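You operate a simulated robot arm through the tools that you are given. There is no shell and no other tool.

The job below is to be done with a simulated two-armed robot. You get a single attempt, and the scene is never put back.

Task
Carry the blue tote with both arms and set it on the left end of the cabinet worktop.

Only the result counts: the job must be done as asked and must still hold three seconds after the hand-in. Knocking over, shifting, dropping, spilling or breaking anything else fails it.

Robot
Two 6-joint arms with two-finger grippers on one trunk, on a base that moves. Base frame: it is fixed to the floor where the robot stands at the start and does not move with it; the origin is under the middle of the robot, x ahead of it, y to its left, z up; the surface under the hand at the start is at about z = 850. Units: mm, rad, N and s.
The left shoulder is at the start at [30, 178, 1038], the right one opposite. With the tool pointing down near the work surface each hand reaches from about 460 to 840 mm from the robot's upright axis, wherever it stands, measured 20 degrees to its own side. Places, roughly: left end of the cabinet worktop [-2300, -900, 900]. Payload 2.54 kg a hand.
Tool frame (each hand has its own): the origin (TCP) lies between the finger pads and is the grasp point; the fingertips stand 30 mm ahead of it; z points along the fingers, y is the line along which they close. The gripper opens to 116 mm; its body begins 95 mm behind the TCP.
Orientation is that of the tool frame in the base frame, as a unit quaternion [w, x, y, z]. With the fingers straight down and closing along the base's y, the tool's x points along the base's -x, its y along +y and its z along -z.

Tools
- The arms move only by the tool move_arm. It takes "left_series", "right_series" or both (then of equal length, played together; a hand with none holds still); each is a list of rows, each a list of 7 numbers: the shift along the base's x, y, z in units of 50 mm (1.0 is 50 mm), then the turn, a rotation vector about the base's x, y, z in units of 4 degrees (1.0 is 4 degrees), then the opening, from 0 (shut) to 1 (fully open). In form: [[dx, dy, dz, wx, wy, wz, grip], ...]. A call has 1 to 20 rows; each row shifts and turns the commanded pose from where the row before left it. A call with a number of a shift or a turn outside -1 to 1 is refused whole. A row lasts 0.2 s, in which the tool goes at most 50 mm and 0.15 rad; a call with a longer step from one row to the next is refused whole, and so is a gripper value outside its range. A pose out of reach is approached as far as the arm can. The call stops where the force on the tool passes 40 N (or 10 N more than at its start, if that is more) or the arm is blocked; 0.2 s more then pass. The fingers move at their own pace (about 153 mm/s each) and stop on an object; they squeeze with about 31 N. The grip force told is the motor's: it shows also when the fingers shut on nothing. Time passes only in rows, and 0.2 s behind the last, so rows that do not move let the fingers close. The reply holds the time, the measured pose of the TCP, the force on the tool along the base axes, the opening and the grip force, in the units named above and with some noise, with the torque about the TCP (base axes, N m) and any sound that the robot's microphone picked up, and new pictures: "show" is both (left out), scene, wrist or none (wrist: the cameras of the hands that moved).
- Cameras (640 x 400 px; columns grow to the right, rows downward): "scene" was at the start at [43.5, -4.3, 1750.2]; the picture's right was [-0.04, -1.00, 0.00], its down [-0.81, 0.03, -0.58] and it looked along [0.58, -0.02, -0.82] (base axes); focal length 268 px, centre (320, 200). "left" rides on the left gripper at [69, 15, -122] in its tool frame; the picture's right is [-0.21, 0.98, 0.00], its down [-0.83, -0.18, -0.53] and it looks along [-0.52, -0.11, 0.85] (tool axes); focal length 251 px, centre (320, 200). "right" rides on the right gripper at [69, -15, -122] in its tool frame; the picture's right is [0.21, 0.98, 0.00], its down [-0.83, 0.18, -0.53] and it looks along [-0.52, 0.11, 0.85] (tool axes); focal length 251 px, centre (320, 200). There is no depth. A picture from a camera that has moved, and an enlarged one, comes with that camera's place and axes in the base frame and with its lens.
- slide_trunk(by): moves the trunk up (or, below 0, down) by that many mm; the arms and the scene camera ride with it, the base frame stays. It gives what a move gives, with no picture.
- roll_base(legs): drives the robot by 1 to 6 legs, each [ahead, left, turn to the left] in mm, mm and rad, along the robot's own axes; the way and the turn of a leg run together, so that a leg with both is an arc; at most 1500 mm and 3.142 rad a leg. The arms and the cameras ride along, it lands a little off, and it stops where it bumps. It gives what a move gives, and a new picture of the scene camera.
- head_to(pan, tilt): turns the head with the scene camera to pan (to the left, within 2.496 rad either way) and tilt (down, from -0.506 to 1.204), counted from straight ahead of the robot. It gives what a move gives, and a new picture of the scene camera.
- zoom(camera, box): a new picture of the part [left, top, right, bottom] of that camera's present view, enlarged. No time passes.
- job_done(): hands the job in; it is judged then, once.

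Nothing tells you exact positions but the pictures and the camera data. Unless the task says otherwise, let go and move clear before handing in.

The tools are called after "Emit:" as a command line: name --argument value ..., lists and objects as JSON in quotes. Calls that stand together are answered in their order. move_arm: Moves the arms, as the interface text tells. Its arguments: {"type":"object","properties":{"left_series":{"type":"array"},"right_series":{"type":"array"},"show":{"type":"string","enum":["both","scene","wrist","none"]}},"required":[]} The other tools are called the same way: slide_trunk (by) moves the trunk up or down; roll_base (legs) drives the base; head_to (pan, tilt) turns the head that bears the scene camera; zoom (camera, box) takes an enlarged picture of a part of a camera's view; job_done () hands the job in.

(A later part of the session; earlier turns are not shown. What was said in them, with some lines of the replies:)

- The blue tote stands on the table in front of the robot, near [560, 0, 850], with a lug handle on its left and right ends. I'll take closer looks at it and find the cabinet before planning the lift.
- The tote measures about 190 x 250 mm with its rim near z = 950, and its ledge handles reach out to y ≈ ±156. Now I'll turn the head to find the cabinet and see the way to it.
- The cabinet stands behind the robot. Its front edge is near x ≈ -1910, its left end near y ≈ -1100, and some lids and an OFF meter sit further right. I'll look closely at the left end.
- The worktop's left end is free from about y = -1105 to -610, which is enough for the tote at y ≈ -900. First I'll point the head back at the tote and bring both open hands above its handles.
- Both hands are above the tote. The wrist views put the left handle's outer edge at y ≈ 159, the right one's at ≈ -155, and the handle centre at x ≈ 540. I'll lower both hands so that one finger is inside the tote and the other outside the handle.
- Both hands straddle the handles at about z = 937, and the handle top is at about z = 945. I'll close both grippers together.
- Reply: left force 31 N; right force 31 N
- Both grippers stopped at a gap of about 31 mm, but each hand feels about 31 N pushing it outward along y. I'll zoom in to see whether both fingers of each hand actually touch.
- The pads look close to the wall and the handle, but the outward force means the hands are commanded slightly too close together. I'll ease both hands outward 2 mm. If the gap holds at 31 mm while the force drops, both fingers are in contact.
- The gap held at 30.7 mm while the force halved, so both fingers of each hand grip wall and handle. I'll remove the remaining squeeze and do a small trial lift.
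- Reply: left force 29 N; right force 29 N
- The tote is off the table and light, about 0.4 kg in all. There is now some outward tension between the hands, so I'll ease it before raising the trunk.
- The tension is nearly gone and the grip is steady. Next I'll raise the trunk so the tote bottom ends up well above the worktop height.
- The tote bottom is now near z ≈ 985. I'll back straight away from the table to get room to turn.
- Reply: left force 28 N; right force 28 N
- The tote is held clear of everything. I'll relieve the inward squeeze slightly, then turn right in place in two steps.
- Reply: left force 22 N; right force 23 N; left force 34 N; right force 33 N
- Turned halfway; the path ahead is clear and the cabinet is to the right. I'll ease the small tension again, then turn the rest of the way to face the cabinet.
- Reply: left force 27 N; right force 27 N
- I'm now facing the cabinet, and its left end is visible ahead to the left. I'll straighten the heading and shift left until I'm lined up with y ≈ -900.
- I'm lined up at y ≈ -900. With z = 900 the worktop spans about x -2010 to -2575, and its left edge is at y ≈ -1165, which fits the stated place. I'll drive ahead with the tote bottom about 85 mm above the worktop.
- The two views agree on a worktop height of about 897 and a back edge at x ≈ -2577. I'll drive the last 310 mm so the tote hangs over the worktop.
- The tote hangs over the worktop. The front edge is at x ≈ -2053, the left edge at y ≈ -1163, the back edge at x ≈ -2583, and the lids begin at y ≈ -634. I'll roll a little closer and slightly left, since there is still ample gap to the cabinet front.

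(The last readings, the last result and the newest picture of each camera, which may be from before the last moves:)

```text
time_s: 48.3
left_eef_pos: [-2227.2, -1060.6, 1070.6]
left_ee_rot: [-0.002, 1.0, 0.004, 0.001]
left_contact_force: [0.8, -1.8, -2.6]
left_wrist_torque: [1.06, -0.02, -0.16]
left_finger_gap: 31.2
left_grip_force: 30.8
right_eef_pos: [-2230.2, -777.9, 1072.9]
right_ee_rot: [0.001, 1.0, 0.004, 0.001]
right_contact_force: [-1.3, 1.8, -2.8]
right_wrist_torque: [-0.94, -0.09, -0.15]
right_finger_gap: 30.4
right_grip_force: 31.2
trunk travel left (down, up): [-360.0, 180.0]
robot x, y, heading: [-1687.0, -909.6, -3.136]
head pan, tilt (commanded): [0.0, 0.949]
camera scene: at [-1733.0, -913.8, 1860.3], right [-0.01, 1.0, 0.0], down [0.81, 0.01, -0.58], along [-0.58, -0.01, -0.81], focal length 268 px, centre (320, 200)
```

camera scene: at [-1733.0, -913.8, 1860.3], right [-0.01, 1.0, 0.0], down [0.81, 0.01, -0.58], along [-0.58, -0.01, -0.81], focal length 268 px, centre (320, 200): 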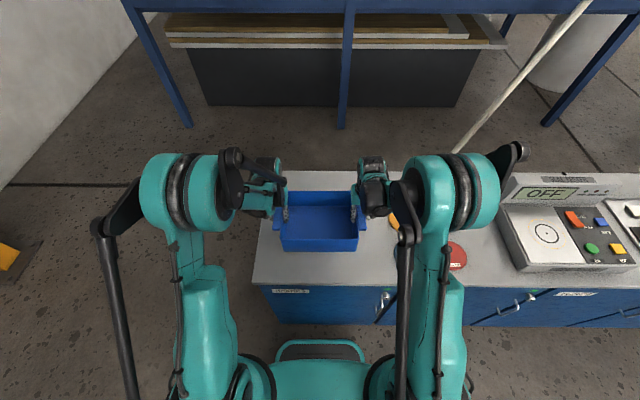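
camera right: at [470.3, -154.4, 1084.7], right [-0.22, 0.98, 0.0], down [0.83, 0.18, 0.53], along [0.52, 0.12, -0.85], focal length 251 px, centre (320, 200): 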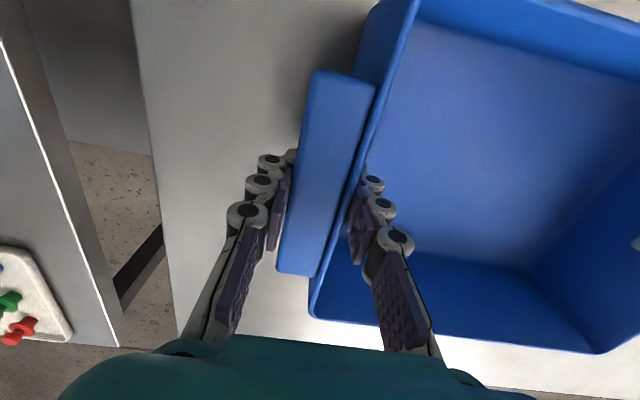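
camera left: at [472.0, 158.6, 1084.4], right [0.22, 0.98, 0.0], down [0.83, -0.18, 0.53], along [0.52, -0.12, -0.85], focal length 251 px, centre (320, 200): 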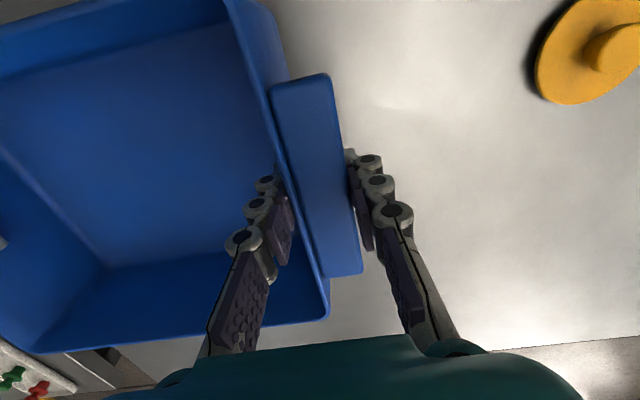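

The tote centre is at about [-2229, -919], well on the worktop. I'll extend both arms 60 mm further in, then lower by the trunk.

Emit:
move_arm --left_series '[[-0.2, 0, 0, 0, 0, 0, 0], [-0.25, 0, 0, 0, 0, 0, 0], [-0.25, 0, 0, 0, 0, 0, 0], [-0.25, 0, 0, 0, 0, 0, 0], [-0.2, 0, 0, 0, 0, 0, 0], [0, 0, 0, 0, 0, 0, 0]]' --right_series '[[-0.2, 0, 0, 0, 0, 0, 0], [-0.25, 0, 0, 0, 0, 0, 0], [-0.25, 0, 0, 0, 0, 0, 0], [-0.25, 0, 0, 0, 0, 0, 0], [-0.2, 0, 0, 0, 0, 0, 0], [0, 0, 0, 0, 0, 0, 0]]' --show "none"

```text
time_s: 49.7
left_eef_pos: [-2282.4, -1060.0, 1070.8]
left_ee_rot: [-0.002, 1.0, 0.004, 0.0]
left_contact_force: [0.1, 5.7, -2.2]
left_wrist_torque: [1.09, 0.1, 0.06]
left_finger_gap: 30.8
left_grip_force: 31.2
right_eef_pos: [-2285.9, -777.1, 1073.0]
right_ee_rot: [0.001, 1.0, 0.004, 0.0]
right_contact_force: [-0.1, -6.3, -2.5]
right_wrist_torque: [-0.94, -0.09, -0.07]
right_finger_gap: 30.5
right_grip_force: 30.8
trunk travel left (down, up): [-360.0, 180.0]
robot x, y, heading: [-1688.5, -912.9, -3.134]
head pan, tilt (commanded): [0.0, 0.949]
```

The tote centre is at about [-2285, -919] and the grip is steady. I'll lower the trunk 55 mm, leaving roughly 30 mm, and check the view.

Emit:
slide_trunk --by -55

Emit:
zoom --camera "left" --box '[0, 0, 640, 400]'

Emit:
zoom --camera "right" --box '[0, 0, 640, 400]'

Emit:
zoom --camera "scene" --box '[220, 140, 460, 290]'

```text
time_s: 50.7
left_eef_pos: [-2282.1, -1059.7, 1016.5]
left_ee_rot: [-0.002, 1.0, 0.005, 0.0]
left_contact_force: [0.1, 12.8, -0.8]
left_wrist_torque: [1.19, 0.13, -0.1]
left_finger_gap: 31.0
left_grip_force: 30.9
right_eef_pos: [-2287.2, -776.5, 1019.7]
right_ee_rot: [0.001, 1.0, 0.004, 0.0]
right_contact_force: [-0.4, -12.0, -2.9]
right_wrist_torque: [-0.9, -0.08, -0.08]
right_finger_gap: 30.2
right_grip_force: 30.8
trunk travel left (down, up): [-305.0, 235.0]
robot x, y, heading: [-1690.2, -913.0, -3.132]
head pan, tilt (commanded): [0.0, 0.949]
```

```text
1.00 times, centred on (320, 200) of left (not enlarged: the box is as wide or as high as the picture)
camera zoom: at [-2212.1, -1075.3, 1138.1], right [-0.21, -0.98, 0.0], down [-0.83, 0.17, 0.53], along [-0.52, 0.11, -0.85], focal length 251 px, centre (320, 200)
```

zoom: 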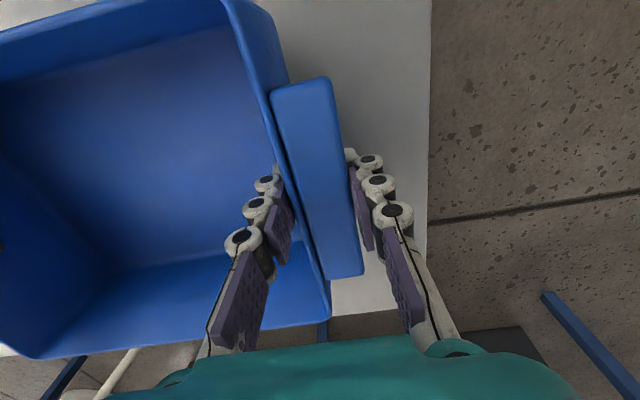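

```text
1.00 times, centred on (320, 200) of right (not enlarged: the box is as wide or as high as the picture)
camera zoom: at [-2217.2, -760.6, 1141.3], right [0.22, -0.97, 0.0], down [-0.82, -0.19, 0.53], along [-0.52, -0.12, -0.85], focal length 251 px, centre (320, 200)
```

zoom: 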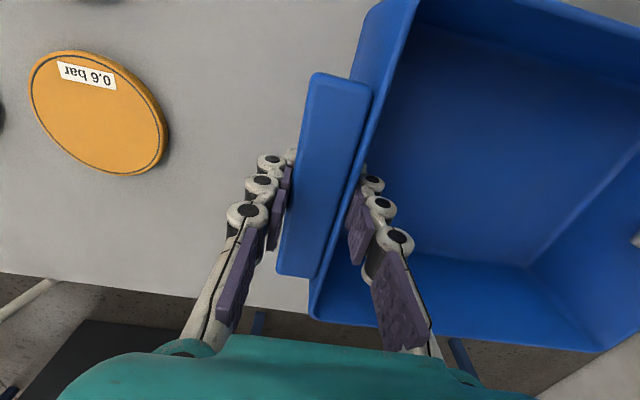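

```text
2.67 times, centred on (340, 215) of scene
camera zoom: at [-1730.5, -913.5, 1805.5], right [-0.01, 1.0, 0.0], down [0.81, 0.01, -0.58], along [-0.58, -0.01, -0.81], focal length 715 px, centre (267, 160)
```

zoom: 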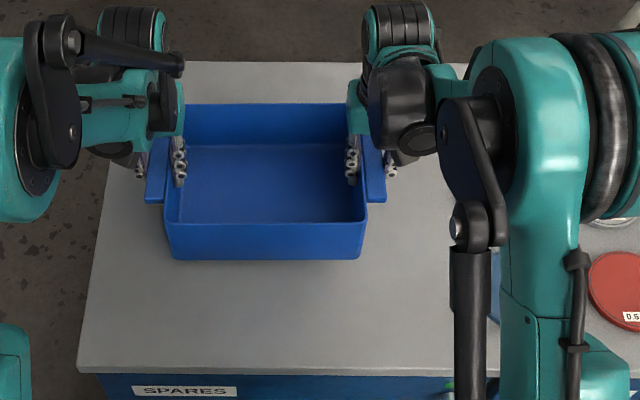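

The tote bottom is at about z = 933, still some 35 mm above the worktop, with open space all round. I'll lower the trunk another 24 mm and finish with small arm steps while watching the force.

Emit:
slide_trunk --by -24

Emit:
move_arm --left_series '[[0, 0, -0.06, 0, 0, 0, 0], [0, 0, 0, 0, 0, 0, 0]]' --right_series '[[0, 0, -0.06, 0, 0, 0, 0], [0, 0, 0, 0, 0, 0, 0]]' --show "scene"

Emit:
zoom --camera "scene" --box '[220, 140, 460, 290]'

```text
time_s: 51.4
left_eef_pos: [-2283.8, -1060.6, 991.4]
left_ee_rot: [-0.002, 1.0, 0.005, 0.0]
left_contact_force: [0.6, 16.4, -1.5]
left_wrist_torque: [1.18, -0.02, -0.07]
left_finger_gap: 30.8
left_grip_force: 31.0
right_eef_pos: [-2285.0, -777.1, 994.3]
right_ee_rot: [0.001, 1.0, 0.004, 0.0]
right_contact_force: [-0.1, -15.4, -3.1]
right_wrist_torque: [-0.96, 0.02, -0.12]
right_finger_gap: 30.3
right_grip_force: 30.9
trunk travel left (down, up): [-281.0, 259.0]
robot x, y, heading: [-1686.5, -909.5, -3.127]
head pan, tilt (commanded): [0.0, 0.949]
```

```text
time_s: 52.0
left_eef_pos: [-2282.6, -1060.2, 988.3]
left_ee_rot: [-0.003, 1.0, 0.005, 0.0]
left_contact_force: [0.9, 21.7, 0.3]
left_wrist_torque: [1.17, -0.03, -0.2]
left_finger_gap: 31.1
left_grip_force: 31.4
right_eef_pos: [-2285.5, -777.5, 992.0]
right_ee_rot: [0.001, 1.0, 0.004, 0.0]
right_contact_force: [-1.6, -21.2, -3.9]
right_wrist_torque: [-0.7, 0.05, -0.26]
right_finger_gap: 30.3
right_grip_force: 31.3
trunk travel left (down, up): [-281.0, 259.0]
robot x, y, heading: [-1686.2, -912.6, -3.132]
head pan, tilt (commanded): [0.0, 0.949]
camera scene: at [-1730.6, -913.6, 1781.4], right [-0.01, 1.0, 0.0], down [0.81, 0.01, -0.58], along [-0.58, -0.01, -0.81], focal length 268 px, centre (320, 200)
```

scene: 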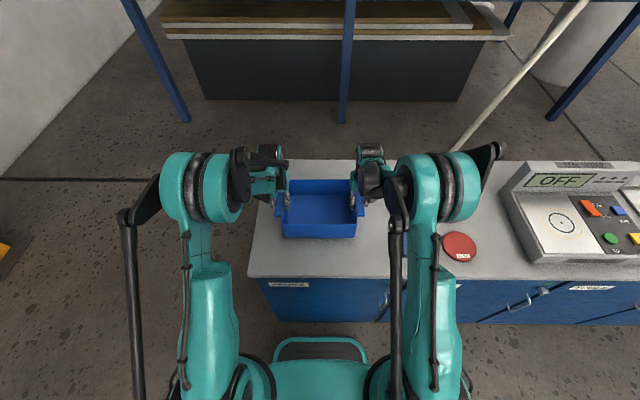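

```text
2.67 times, centred on (340, 215) of scene
camera zoom: at [-1730.6, -913.6, 1781.4], right [-0.01, 1.0, 0.0], down [0.81, 0.01, -0.58], along [-0.58, -0.01, -0.81], focal length 715 px, centre (267, 160)
```

zoom: 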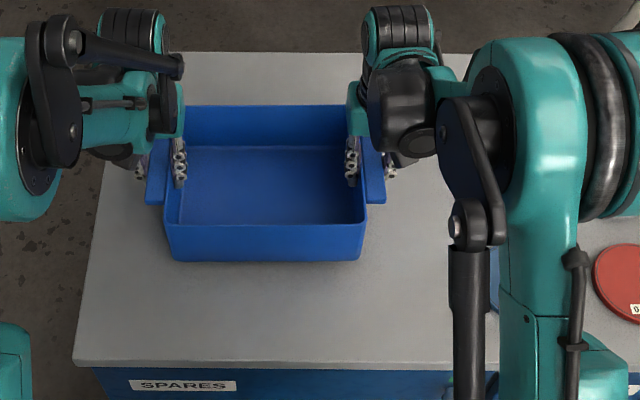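

Nearly down: Fz is unchanged, so the tote isn't touching yet. I'll keep lowering in small steps while trimming the sideways squeeze.

Emit:
move_arm --left_series '[[0, -0.008, -0.04, 0, 0, 0, 0], [0, 0, -0.04, 0, 0, 0, 0], [0, 0, 0, 0, 0, 0, 0]]' --right_series '[[0, 0.008, -0.05, 0, 0, 0, 0], [0, 0, -0.05, 0, 0, 0, 0], [0, 0, 0, 0, 0, 0, 0]]' --show "none"

```text
time_s: 52.8
left_eef_pos: [-2283.4, -1062.1, 984.5]
left_ee_rot: [-0.002, 1.0, 0.004, -0.001]
left_contact_force: [1.4, 24.1, -3.0]
left_wrist_torque: [1.04, -0.02, -0.15]
left_finger_gap: 30.8
left_grip_force: 31.2
right_eef_pos: [-2285.3, -778.7, 985.6]
right_ee_rot: [0.002, 1.0, 0.004, 0.001]
right_contact_force: [0.2, -23.9, -1.7]
right_wrist_torque: [-1.25, 0.05, -0.05]
right_finger_gap: 30.4
right_grip_force: 30.6
trunk travel left (down, up): [-281.0, 259.0]
robot x, y, heading: [-1686.1, -913.1, -3.135]
head pan, tilt (commanded): [0.0, 0.949]
```

No contact with the worktop yet. I'll continue down in small steps and bring the hands together slightly to relax the tension.

Emit:
move_arm --left_series '[[0, 0.012, -0.04, 0, 0, 0, 0], [0, 0, -0.04, 0, 0, 0, 0], [0, 0, 0, 0, 0, 0, 0]]' --right_series '[[0, -0.012, -0.04, 0, 0, 0, 0], [0, 0, -0.04, 0, 0, 0, 0], [0, 0, 0, 0, 0, 0, 0]]' --show "none"

```text
time_s: 53.6
left_eef_pos: [-2283.3, -1059.7, 981.0]
left_ee_rot: [-0.002, 1.0, 0.005, 0.001]
left_contact_force: [1.2, 22.3, -2.8]
left_wrist_torque: [1.09, -0.08, -0.19]
left_finger_gap: 30.7
left_grip_force: 30.9
right_eef_pos: [-2285.6, -777.8, 982.6]
right_ee_rot: [0.002, 1.0, 0.005, 0.0]
right_contact_force: [-1.2, -22.0, -1.7]
right_wrist_torque: [-1.23, 0.03, -0.31]
right_finger_gap: 30.7
right_grip_force: 31.4
trunk travel left (down, up): [-281.0, 259.0]
robot x, y, heading: [-1686.3, -911.3, -3.131]
head pan, tilt (commanded): [0.0, 0.949]
```

Emit:
move_arm --left_series '[[0, 0.01, -0.04, 0, 0, 0, 0], [0, 0, -0.04, 0, 0, 0, 0], [0, 0, 0, 0, 0, 0, 0]]' --right_series '[[0, -0.01, -0.04, 0, 0, 0, 0], [0, 0, -0.04, 0, 0, 0, 0], [0, 0, 0, 0, 0, 0, 0]]' --show "scene"

Emit:
zoom --camera "scene" --box '[240, 160, 400, 260]'

```text
time_s: 54.4
left_eef_pos: [-2282.9, -1059.2, 976.7]
left_ee_rot: [-0.002, 1.0, 0.004, 0.001]
left_contact_force: [2.1, 17.0, -0.4]
left_wrist_torque: [1.42, -0.12, -0.32]
left_finger_gap: 30.8
left_grip_force: 31.4
right_eef_pos: [-2285.5, -776.8, 978.1]
right_ee_rot: [0.002, 1.0, 0.005, 0.0]
right_contact_force: [-2.6, -17.5, -4.7]
right_wrist_torque: [-0.98, 0.09, -0.39]
right_finger_gap: 30.3
right_grip_force: 30.9
trunk travel left (down, up): [-281.0, 259.0]
robot x, y, heading: [-1690.6, -912.8, -3.135]
head pan, tilt (commanded): [0.0, 0.949]
camera scene: at [-1730.9, -913.6, 1781.4], right [-0.01, 1.0, 0.0], down [0.81, 0.01, -0.58], along [-0.58, -0.01, -0.81], focal length 268 px, centre (320, 200)
```

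scene: 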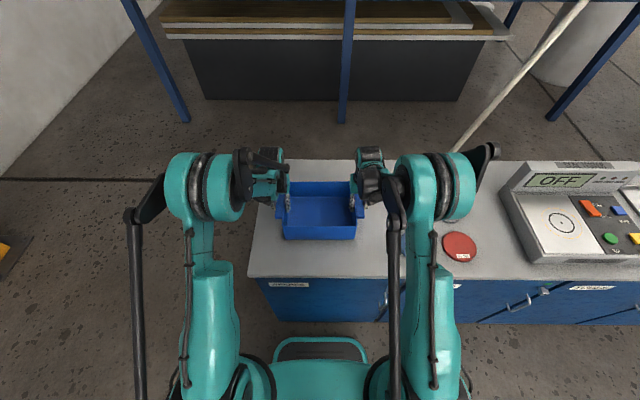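

```text
4.00 times, centred on (320, 210) of scene
camera zoom: at [-1730.9, -913.6, 1781.4], right [-0.01, 1.0, 0.0], down [0.81, 0.01, -0.58], along [-0.58, -0.01, -0.81], focal length 1072 px, centre (320, 160)
```

zoom: 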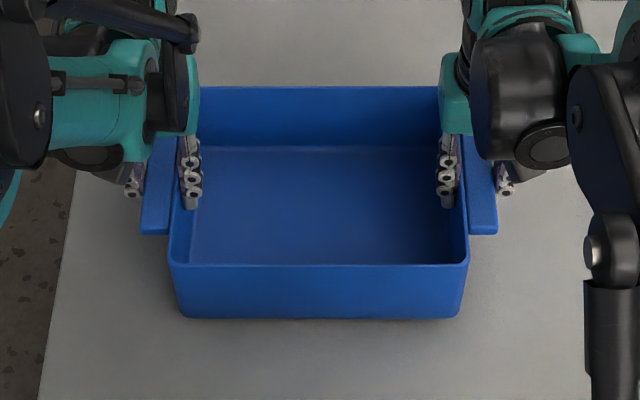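

Still no upward force, so the worktop is a little lower than estimated. I'll keep lowering gently.

Emit:
move_arm --left_series '[[0, 0.008, -0.04, 0, 0, 0, 0], [0, 0, -0.04, 0, 0, 0, 0], [0, 0, 0, 0, 0, 0, 0]]' --right_series '[[0, -0.008, -0.04, 0, 0, 0, 0], [0, 0, -0.04, 0, 0, 0, 0], [0, 0, 0, 0, 0, 0, 0]]' --show "none"

```text
time_s: 55.2
left_eef_pos: [-2283.1, -1060.1, 972.9]
left_ee_rot: [-0.001, 1.0, 0.005, 0.0]
left_contact_force: [0.4, 7.8, -1.6]
left_wrist_torque: [1.17, -0.02, -0.21]
left_finger_gap: 30.9
left_grip_force: 30.7
right_eef_pos: [-2285.6, -776.0, 974.1]
right_ee_rot: [0.001, 1.0, 0.004, 0.0]
right_contact_force: [-0.3, -7.8, -3.2]
right_wrist_torque: [-0.93, 0.01, -0.06]
right_finger_gap: 30.6
right_grip_force: 31.1
trunk travel left (down, up): [-281.0, 259.0]
robot x, y, heading: [-1684.5, -909.9, -3.132]
head pan, tilt (commanded): [0.0, 0.949]
```

Emit:
move_arm --left_series '[[0, 0, -0.04, 0, 0, 0, 0], [0, 0, -0.04, 0, 0, 0, 0], [0, 0, 0, 0, 0, 0, 0]]' --right_series '[[0, 0, -0.04, 0, 0, 0, 0], [0, 0, -0.04, 0, 0, 0, 0], [0, 0, 0, 0, 0, 0, 0]]' --show "none"

```text
time_s: 56.0
left_eef_pos: [-2283.0, -1059.4, 967.5]
left_ee_rot: [-0.001, 1.0, 0.005, 0.0]
left_contact_force: [0.8, 0.7, -1.2]
left_wrist_torque: [1.14, 0.04, -0.28]
left_finger_gap: 30.7
left_grip_force: 30.7
right_eef_pos: [-2286.4, -778.1, 970.7]
right_ee_rot: [0.001, 1.0, 0.005, 0.0]
right_contact_force: [-1.8, 0.0, -3.6]
right_wrist_torque: [-0.83, -0.07, -0.11]
right_finger_gap: 30.8
right_grip_force: 30.4
trunk travel left (down, up): [-281.0, 259.0]
robot x, y, heading: [-1689.8, -913.2, -3.131]
head pan, tilt (commanded): [0.0, 0.949]
```

Emit:
move_arm --left_series '[[0, 0, -0.03, 0, 0, 0, 0], [0, 0, -0.03, 0, 0, 0, 0], [0, 0, -0.03, 0, 0, 0, 0], [0, 0, 0, 0, 0, 0, 0]]' --right_series '[[0, 0, -0.03, 0, 0, 0, 0], [0, 0, -0.03, 0, 0, 0, 0], [0, 0, -0.03, 0, 0, 0, 0], [0, 0, 0, 0, 0, 0, 0]]' --show "scene"

Emit:
zoom --camera "scene" --box '[240, 160, 400, 260]'

```text
time_s: 57.0
left_eef_pos: [-2282.3, -1059.8, 964.2]
left_ee_rot: [-0.001, 1.0, 0.004, -0.001]
left_contact_force: [-6.7, -6.4, 23.6]
left_wrist_torque: [0.76, 0.12, -0.24]
left_finger_gap: 30.8
left_grip_force: 31.1
right_eef_pos: [-2285.0, -777.2, 967.4]
right_ee_rot: [0.0, 1.0, 0.003, -0.001]
right_contact_force: [-1.4, 7.1, -0.4]
right_wrist_torque: [-1.06, 0.29, -0.31]
right_finger_gap: 30.4
right_grip_force: 30.8
trunk travel left (down, up): [-281.0, 259.0]
robot x, y, heading: [-1689.2, -911.9, -3.131]
head pan, tilt (commanded): [0.0, 0.949]
camera scene: at [-1729.2, -912.8, 1781.6], right [-0.01, 1.0, 0.0], down [0.81, 0.01, -0.58], along [-0.58, -0.01, -0.81], focal length 268 px, centre (320, 200)
```

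scene: 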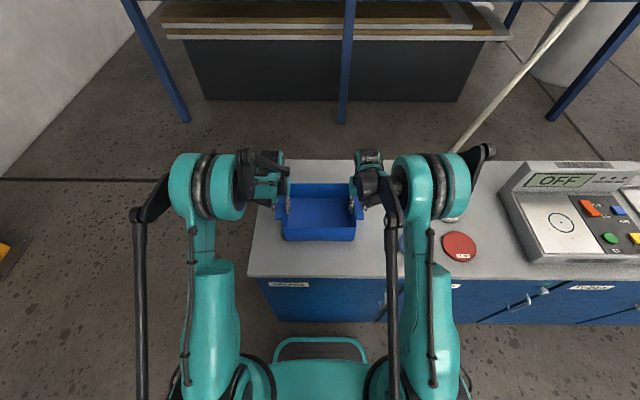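

```text
4.00 times, centred on (320, 210) of scene
camera zoom: at [-1729.2, -912.8, 1781.6], right [-0.01, 1.0, 0.0], down [0.81, 0.01, -0.58], along [-0.58, -0.01, -0.81], focal length 1072 px, centre (320, 160)
```

zoom: 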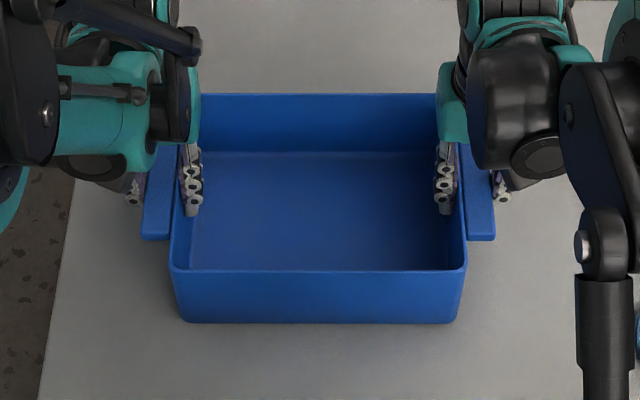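

The left end has touched the worktop (Fz +24 N) and the right end is still just above it. I'll lower only the right hand a little.

Emit:
move_arm --left_series '[[0, 0, 0.008, 0, 0, 0, 0], [0, 0, 0, 0, 0, 0, 0], [0, 0, 0, 0, 0, 0, 0]]' --right_series '[[0, 0, -0.025, 0, 0, 0, 0], [0, 0, -0.02, 0, 0, 0, 0], [0, 0, 0, 0, 0, 0, 0]]' --show "none"

```text
time_s: 57.8
left_eef_pos: [-2282.1, -1059.4, 964.8]
left_ee_rot: [0.0, 1.0, 0.005, 0.0]
left_contact_force: [-1.4, -5.6, -2.4]
left_wrist_torque: [0.73, 0.69, 0.17]
left_finger_gap: 30.5
left_grip_force: 31.2
right_eef_pos: [-2285.9, -777.7, 965.2]
right_ee_rot: [0.0, 1.0, 0.004, -0.001]
right_contact_force: [-3.2, 13.4, 21.9]
right_wrist_torque: [-0.66, 0.03, -0.02]
right_finger_gap: 30.9
right_grip_force: 31.1
trunk travel left (down, up): [-281.0, 259.0]
robot x, y, heading: [-1691.1, -910.2, -3.133]
head pan, tilt (commanded): [0.0, 0.949]
```

Both ends now rest on the worktop. I'll settle the left side by a fraction of a millimetre and then open both grippers together.

Emit:
move_arm --left_series '[[0, 0, -0.006, 0, 0, 0, 0], [0, 0, 0, 0, 0, 0, 0], [0, 0, 0, 0, 0, 0, 0.35], [0, 0, 0, 0, 0, 0, 0.5], [0, 0, 0, 0, 0, 0, 0.7], [0, 0, 0, 0, 0, 0, 0.7]]' --right_series '[[0, 0, 0.004, 0, 0, 0, 0], [0, 0, 0, 0, 0, 0, 0], [0, 0, 0, 0, 0, 0, 0.35], [0, 0, 0, 0, 0, 0, 0.5], [0, 0, 0, 0, 0, 0, 0.7], [0, 0, 0, 0, 0, 0, 0.7]]' --show "both"

```text
time_s: 59.2
left_eef_pos: [-2282.3, -1059.5, 964.6]
left_ee_rot: [-0.001, 1.0, 0.005, 0.0]
left_contact_force: [-1.6, -0.3, 0.7]
left_wrist_torque: [0.02, 0.02, -0.02]
left_finger_gap: 81.3
left_grip_force: 0.2
right_eef_pos: [-2286.5, -778.0, 963.5]
right_ee_rot: [0.001, 1.0, 0.004, 0.0]
right_contact_force: [1.3, 0.6, -0.3]
right_wrist_torque: [-0.02, 0.0, 0.02]
right_finger_gap: 81.1
right_grip_force: 0.0
trunk travel left (down, up): [-281.0, 259.0]
robot x, y, heading: [-1689.2, -913.3, -3.135]
head pan, tilt (commanded): [0.0, 0.949]
camera scene: at [-1730.3, -913.5, 1781.4], right [-0.01, 1.0, 0.0], down [0.81, 0.01, -0.58], along [-0.58, -0.01, -0.81], focal length 268 px, centre (320, 200)
camera right: at [-2217.2, -761.6, 1086.6], right [0.22, -0.97, 0.0], down [-0.82, -0.19, 0.53], along [-0.52, -0.12, -0.85], focal length 251 px, centre (320, 200)
camera left: at [-2212.2, -1074.4, 1086.4], right [-0.21, -0.98, 0.0], down [-0.83, 0.17, 0.53], along [-0.52, 0.11, -0.85], focal length 251 px, centre (320, 200)
```

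scene: 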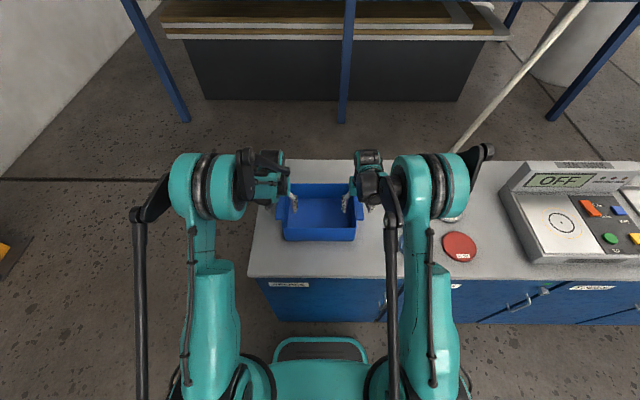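
right: 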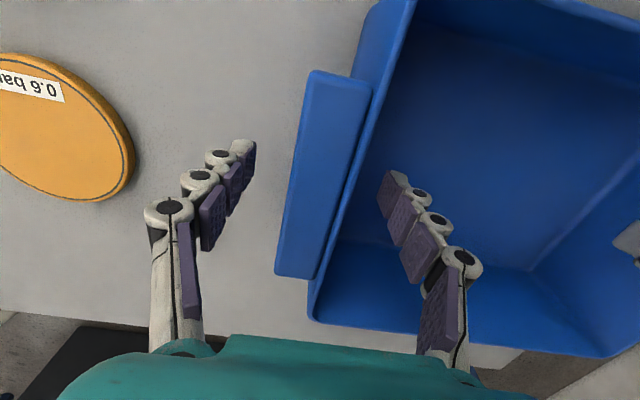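
left: 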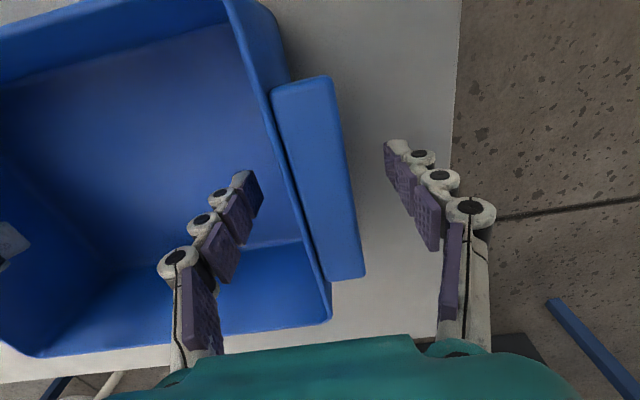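

Both hands are open and the forces are near zero, so the tote rests on the worktop. I'll raise both hands straight up and clear.

Emit:
move_arm --left_series '[[0, 0, 0.2, 0, 0, 0, 0.7], [0, 0, 0.5, 0, 0, 0, 0.7], [0, 0, 0.6, 0, 0, 0, 0.7], [0, 0, 0.6, 0, 0, 0, 0.7], [0, 0, 0.6, 0, 0, 0, 0.7], [0, 0, 0.6, 0, 0, 0, 0.7]]' --right_series '[[0, 0, 0.2, 0, 0, 0, 0.7], [0, 0, 0.5, 0, 0, 0, 0.7], [0, 0, 0.6, 0, 0, 0, 0.7], [0, 0, 0.6, 0, 0, 0, 0.7], [0, 0, 0.6, 0, 0, 0, 0.7], [0, 0, 0.6, 0, 0, 0, 0.7]]' --show "both"

```text
time_s: 60.6
left_eef_pos: [-2281.6, -1057.7, 1122.6]
left_ee_rot: [-0.002, 1.0, 0.004, 0.0]
left_contact_force: [0.3, -0.7, -0.1]
left_wrist_torque: [0.06, 0.02, 0.02]
left_finger_gap: 81.3
left_grip_force: 0.0
right_eef_pos: [-2285.1, -778.3, 1121.1]
right_ee_rot: [0.001, 1.0, 0.004, -0.001]
right_contact_force: [0.2, 0.3, -0.6]
right_wrist_torque: [-0.01, 0.0, -0.01]
right_finger_gap: 81.6
right_grip_force: 0.0
trunk travel left (down, up): [-281.0, 259.0]
robot x, y, heading: [-1686.5, -912.8, -3.135]
head pan, tilt (commanded): [0.0, 0.949]
camera scene: at [-1728.6, -913.5, 1781.5], right [-0.01, 1.0, 0.0], down [0.81, 0.01, -0.58], along [-0.58, -0.01, -0.81], focal length 268 px, centre (320, 200)
camera right: at [-2215.6, -761.0, 1243.8], right [0.22, -0.97, 0.0], down [-0.82, -0.19, 0.53], along [-0.52, -0.12, -0.84], focal length 251 px, centre (320, 200)
camera left: at [-2211.1, -1073.3, 1244.0], right [-0.21, -0.98, 0.0], down [-0.83, 0.17, 0.53], along [-0.52, 0.11, -0.85], focal length 251 px, centre (320, 200)
```

scene: 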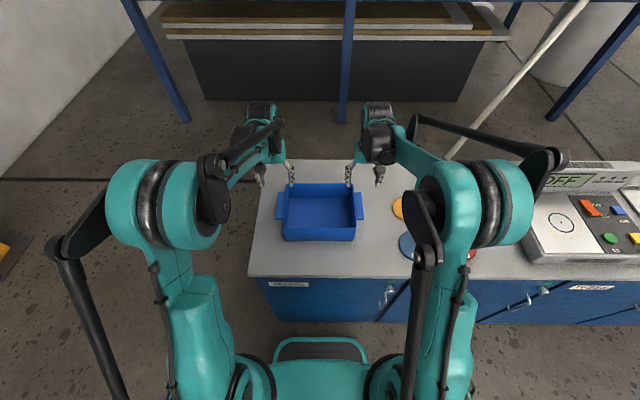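
right: 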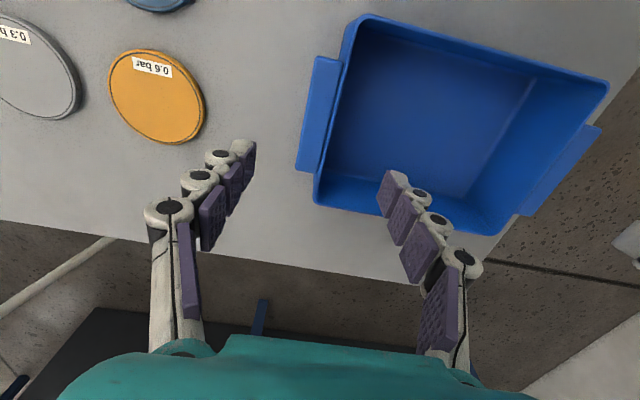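
left: 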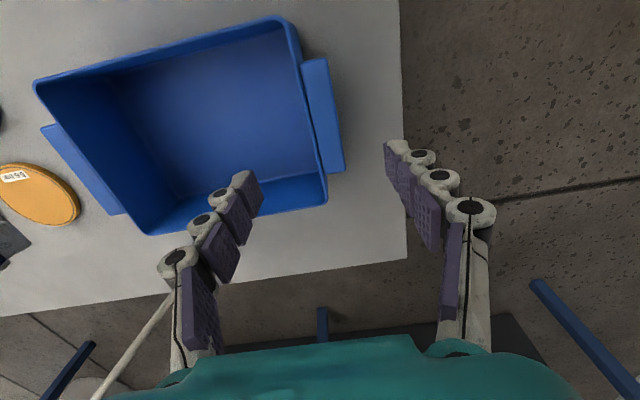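

The tote stands upright and level on the left end of the worktop, with the lids and meter untouched. I'll back the robot away to stand clear and take a final look.

Emit:
roll_base --legs '[[-400, 0, 0]]'

Emit:
zoom --camera "scene" --box '[200, 60, 520, 260]'

```text
time_s: 63.0
left_eef_pos: [-1882.7, -1059.1, 1120.0]
left_ee_rot: [-0.001, 1.0, 0.009, 0.0]
left_contact_force: [-0.1, 0.5, -0.1]
left_wrist_torque: [0.02, 0.01, 0.01]
left_finger_gap: 81.4
left_grip_force: 0.1
right_eef_pos: [-1887.7, -779.0, 1121.3]
right_ee_rot: [0.001, 1.0, 0.01, 0.0]
right_contact_force: [-0.2, -0.2, 0.5]
right_wrist_torque: [0.0, 0.0, 0.03]
right_finger_gap: 81.2
right_grip_force: 0.1
trunk travel left (down, up): [-281.0, 259.0]
robot x, y, heading: [-1293.9, -909.0, -3.122]
head pan, tilt (commanded): [0.0, 0.949]
camera scene: at [-1331.4, -908.3, 1781.4], right [-0.02, 1.0, 0.0], down [0.81, 0.02, -0.58], along [-0.58, -0.01, -0.81], focal length 268 px, centre (320, 200)
```

scene: 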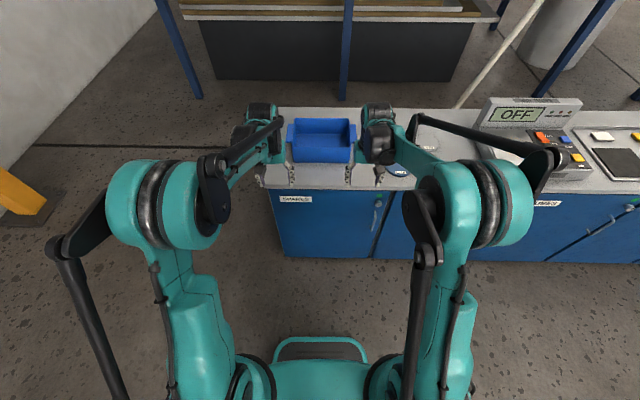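

```text
2.00 times, centred on (360, 160) of scene
camera zoom: at [-1331.4, -908.3, 1781.4], right [-0.02, 1.0, 0.0], down [0.81, 0.02, -0.58], along [-0.58, -0.01, -0.81], focal length 536 px, centre (240, 280)
```

zoom: 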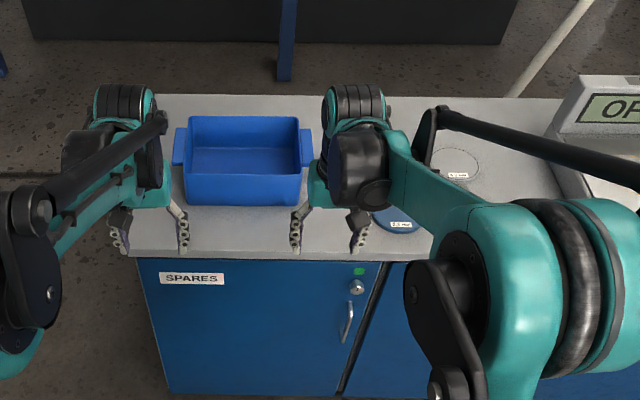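

The blue tote stands upright and at rest on the left end of the worktop. The robot is clear of it and nothing else has moved, so I'm handing the job in.

Emit:
job_done

```text
The job is handed in.
```

The blue tote is upright on the left end of the cabinet worktop, centred at about [-2285, -919], and the job is handed in. The tool confirmed the hand-in but gave no verdict.

I gripped both handles together, carried the tote across with both arms, and lowered it until each end touched the worktop. Then I opened both hands and backed the robot about 400 mm away. In the last picture it was standing still, and I saw no sign that the lids, the meter or anything else had moved.
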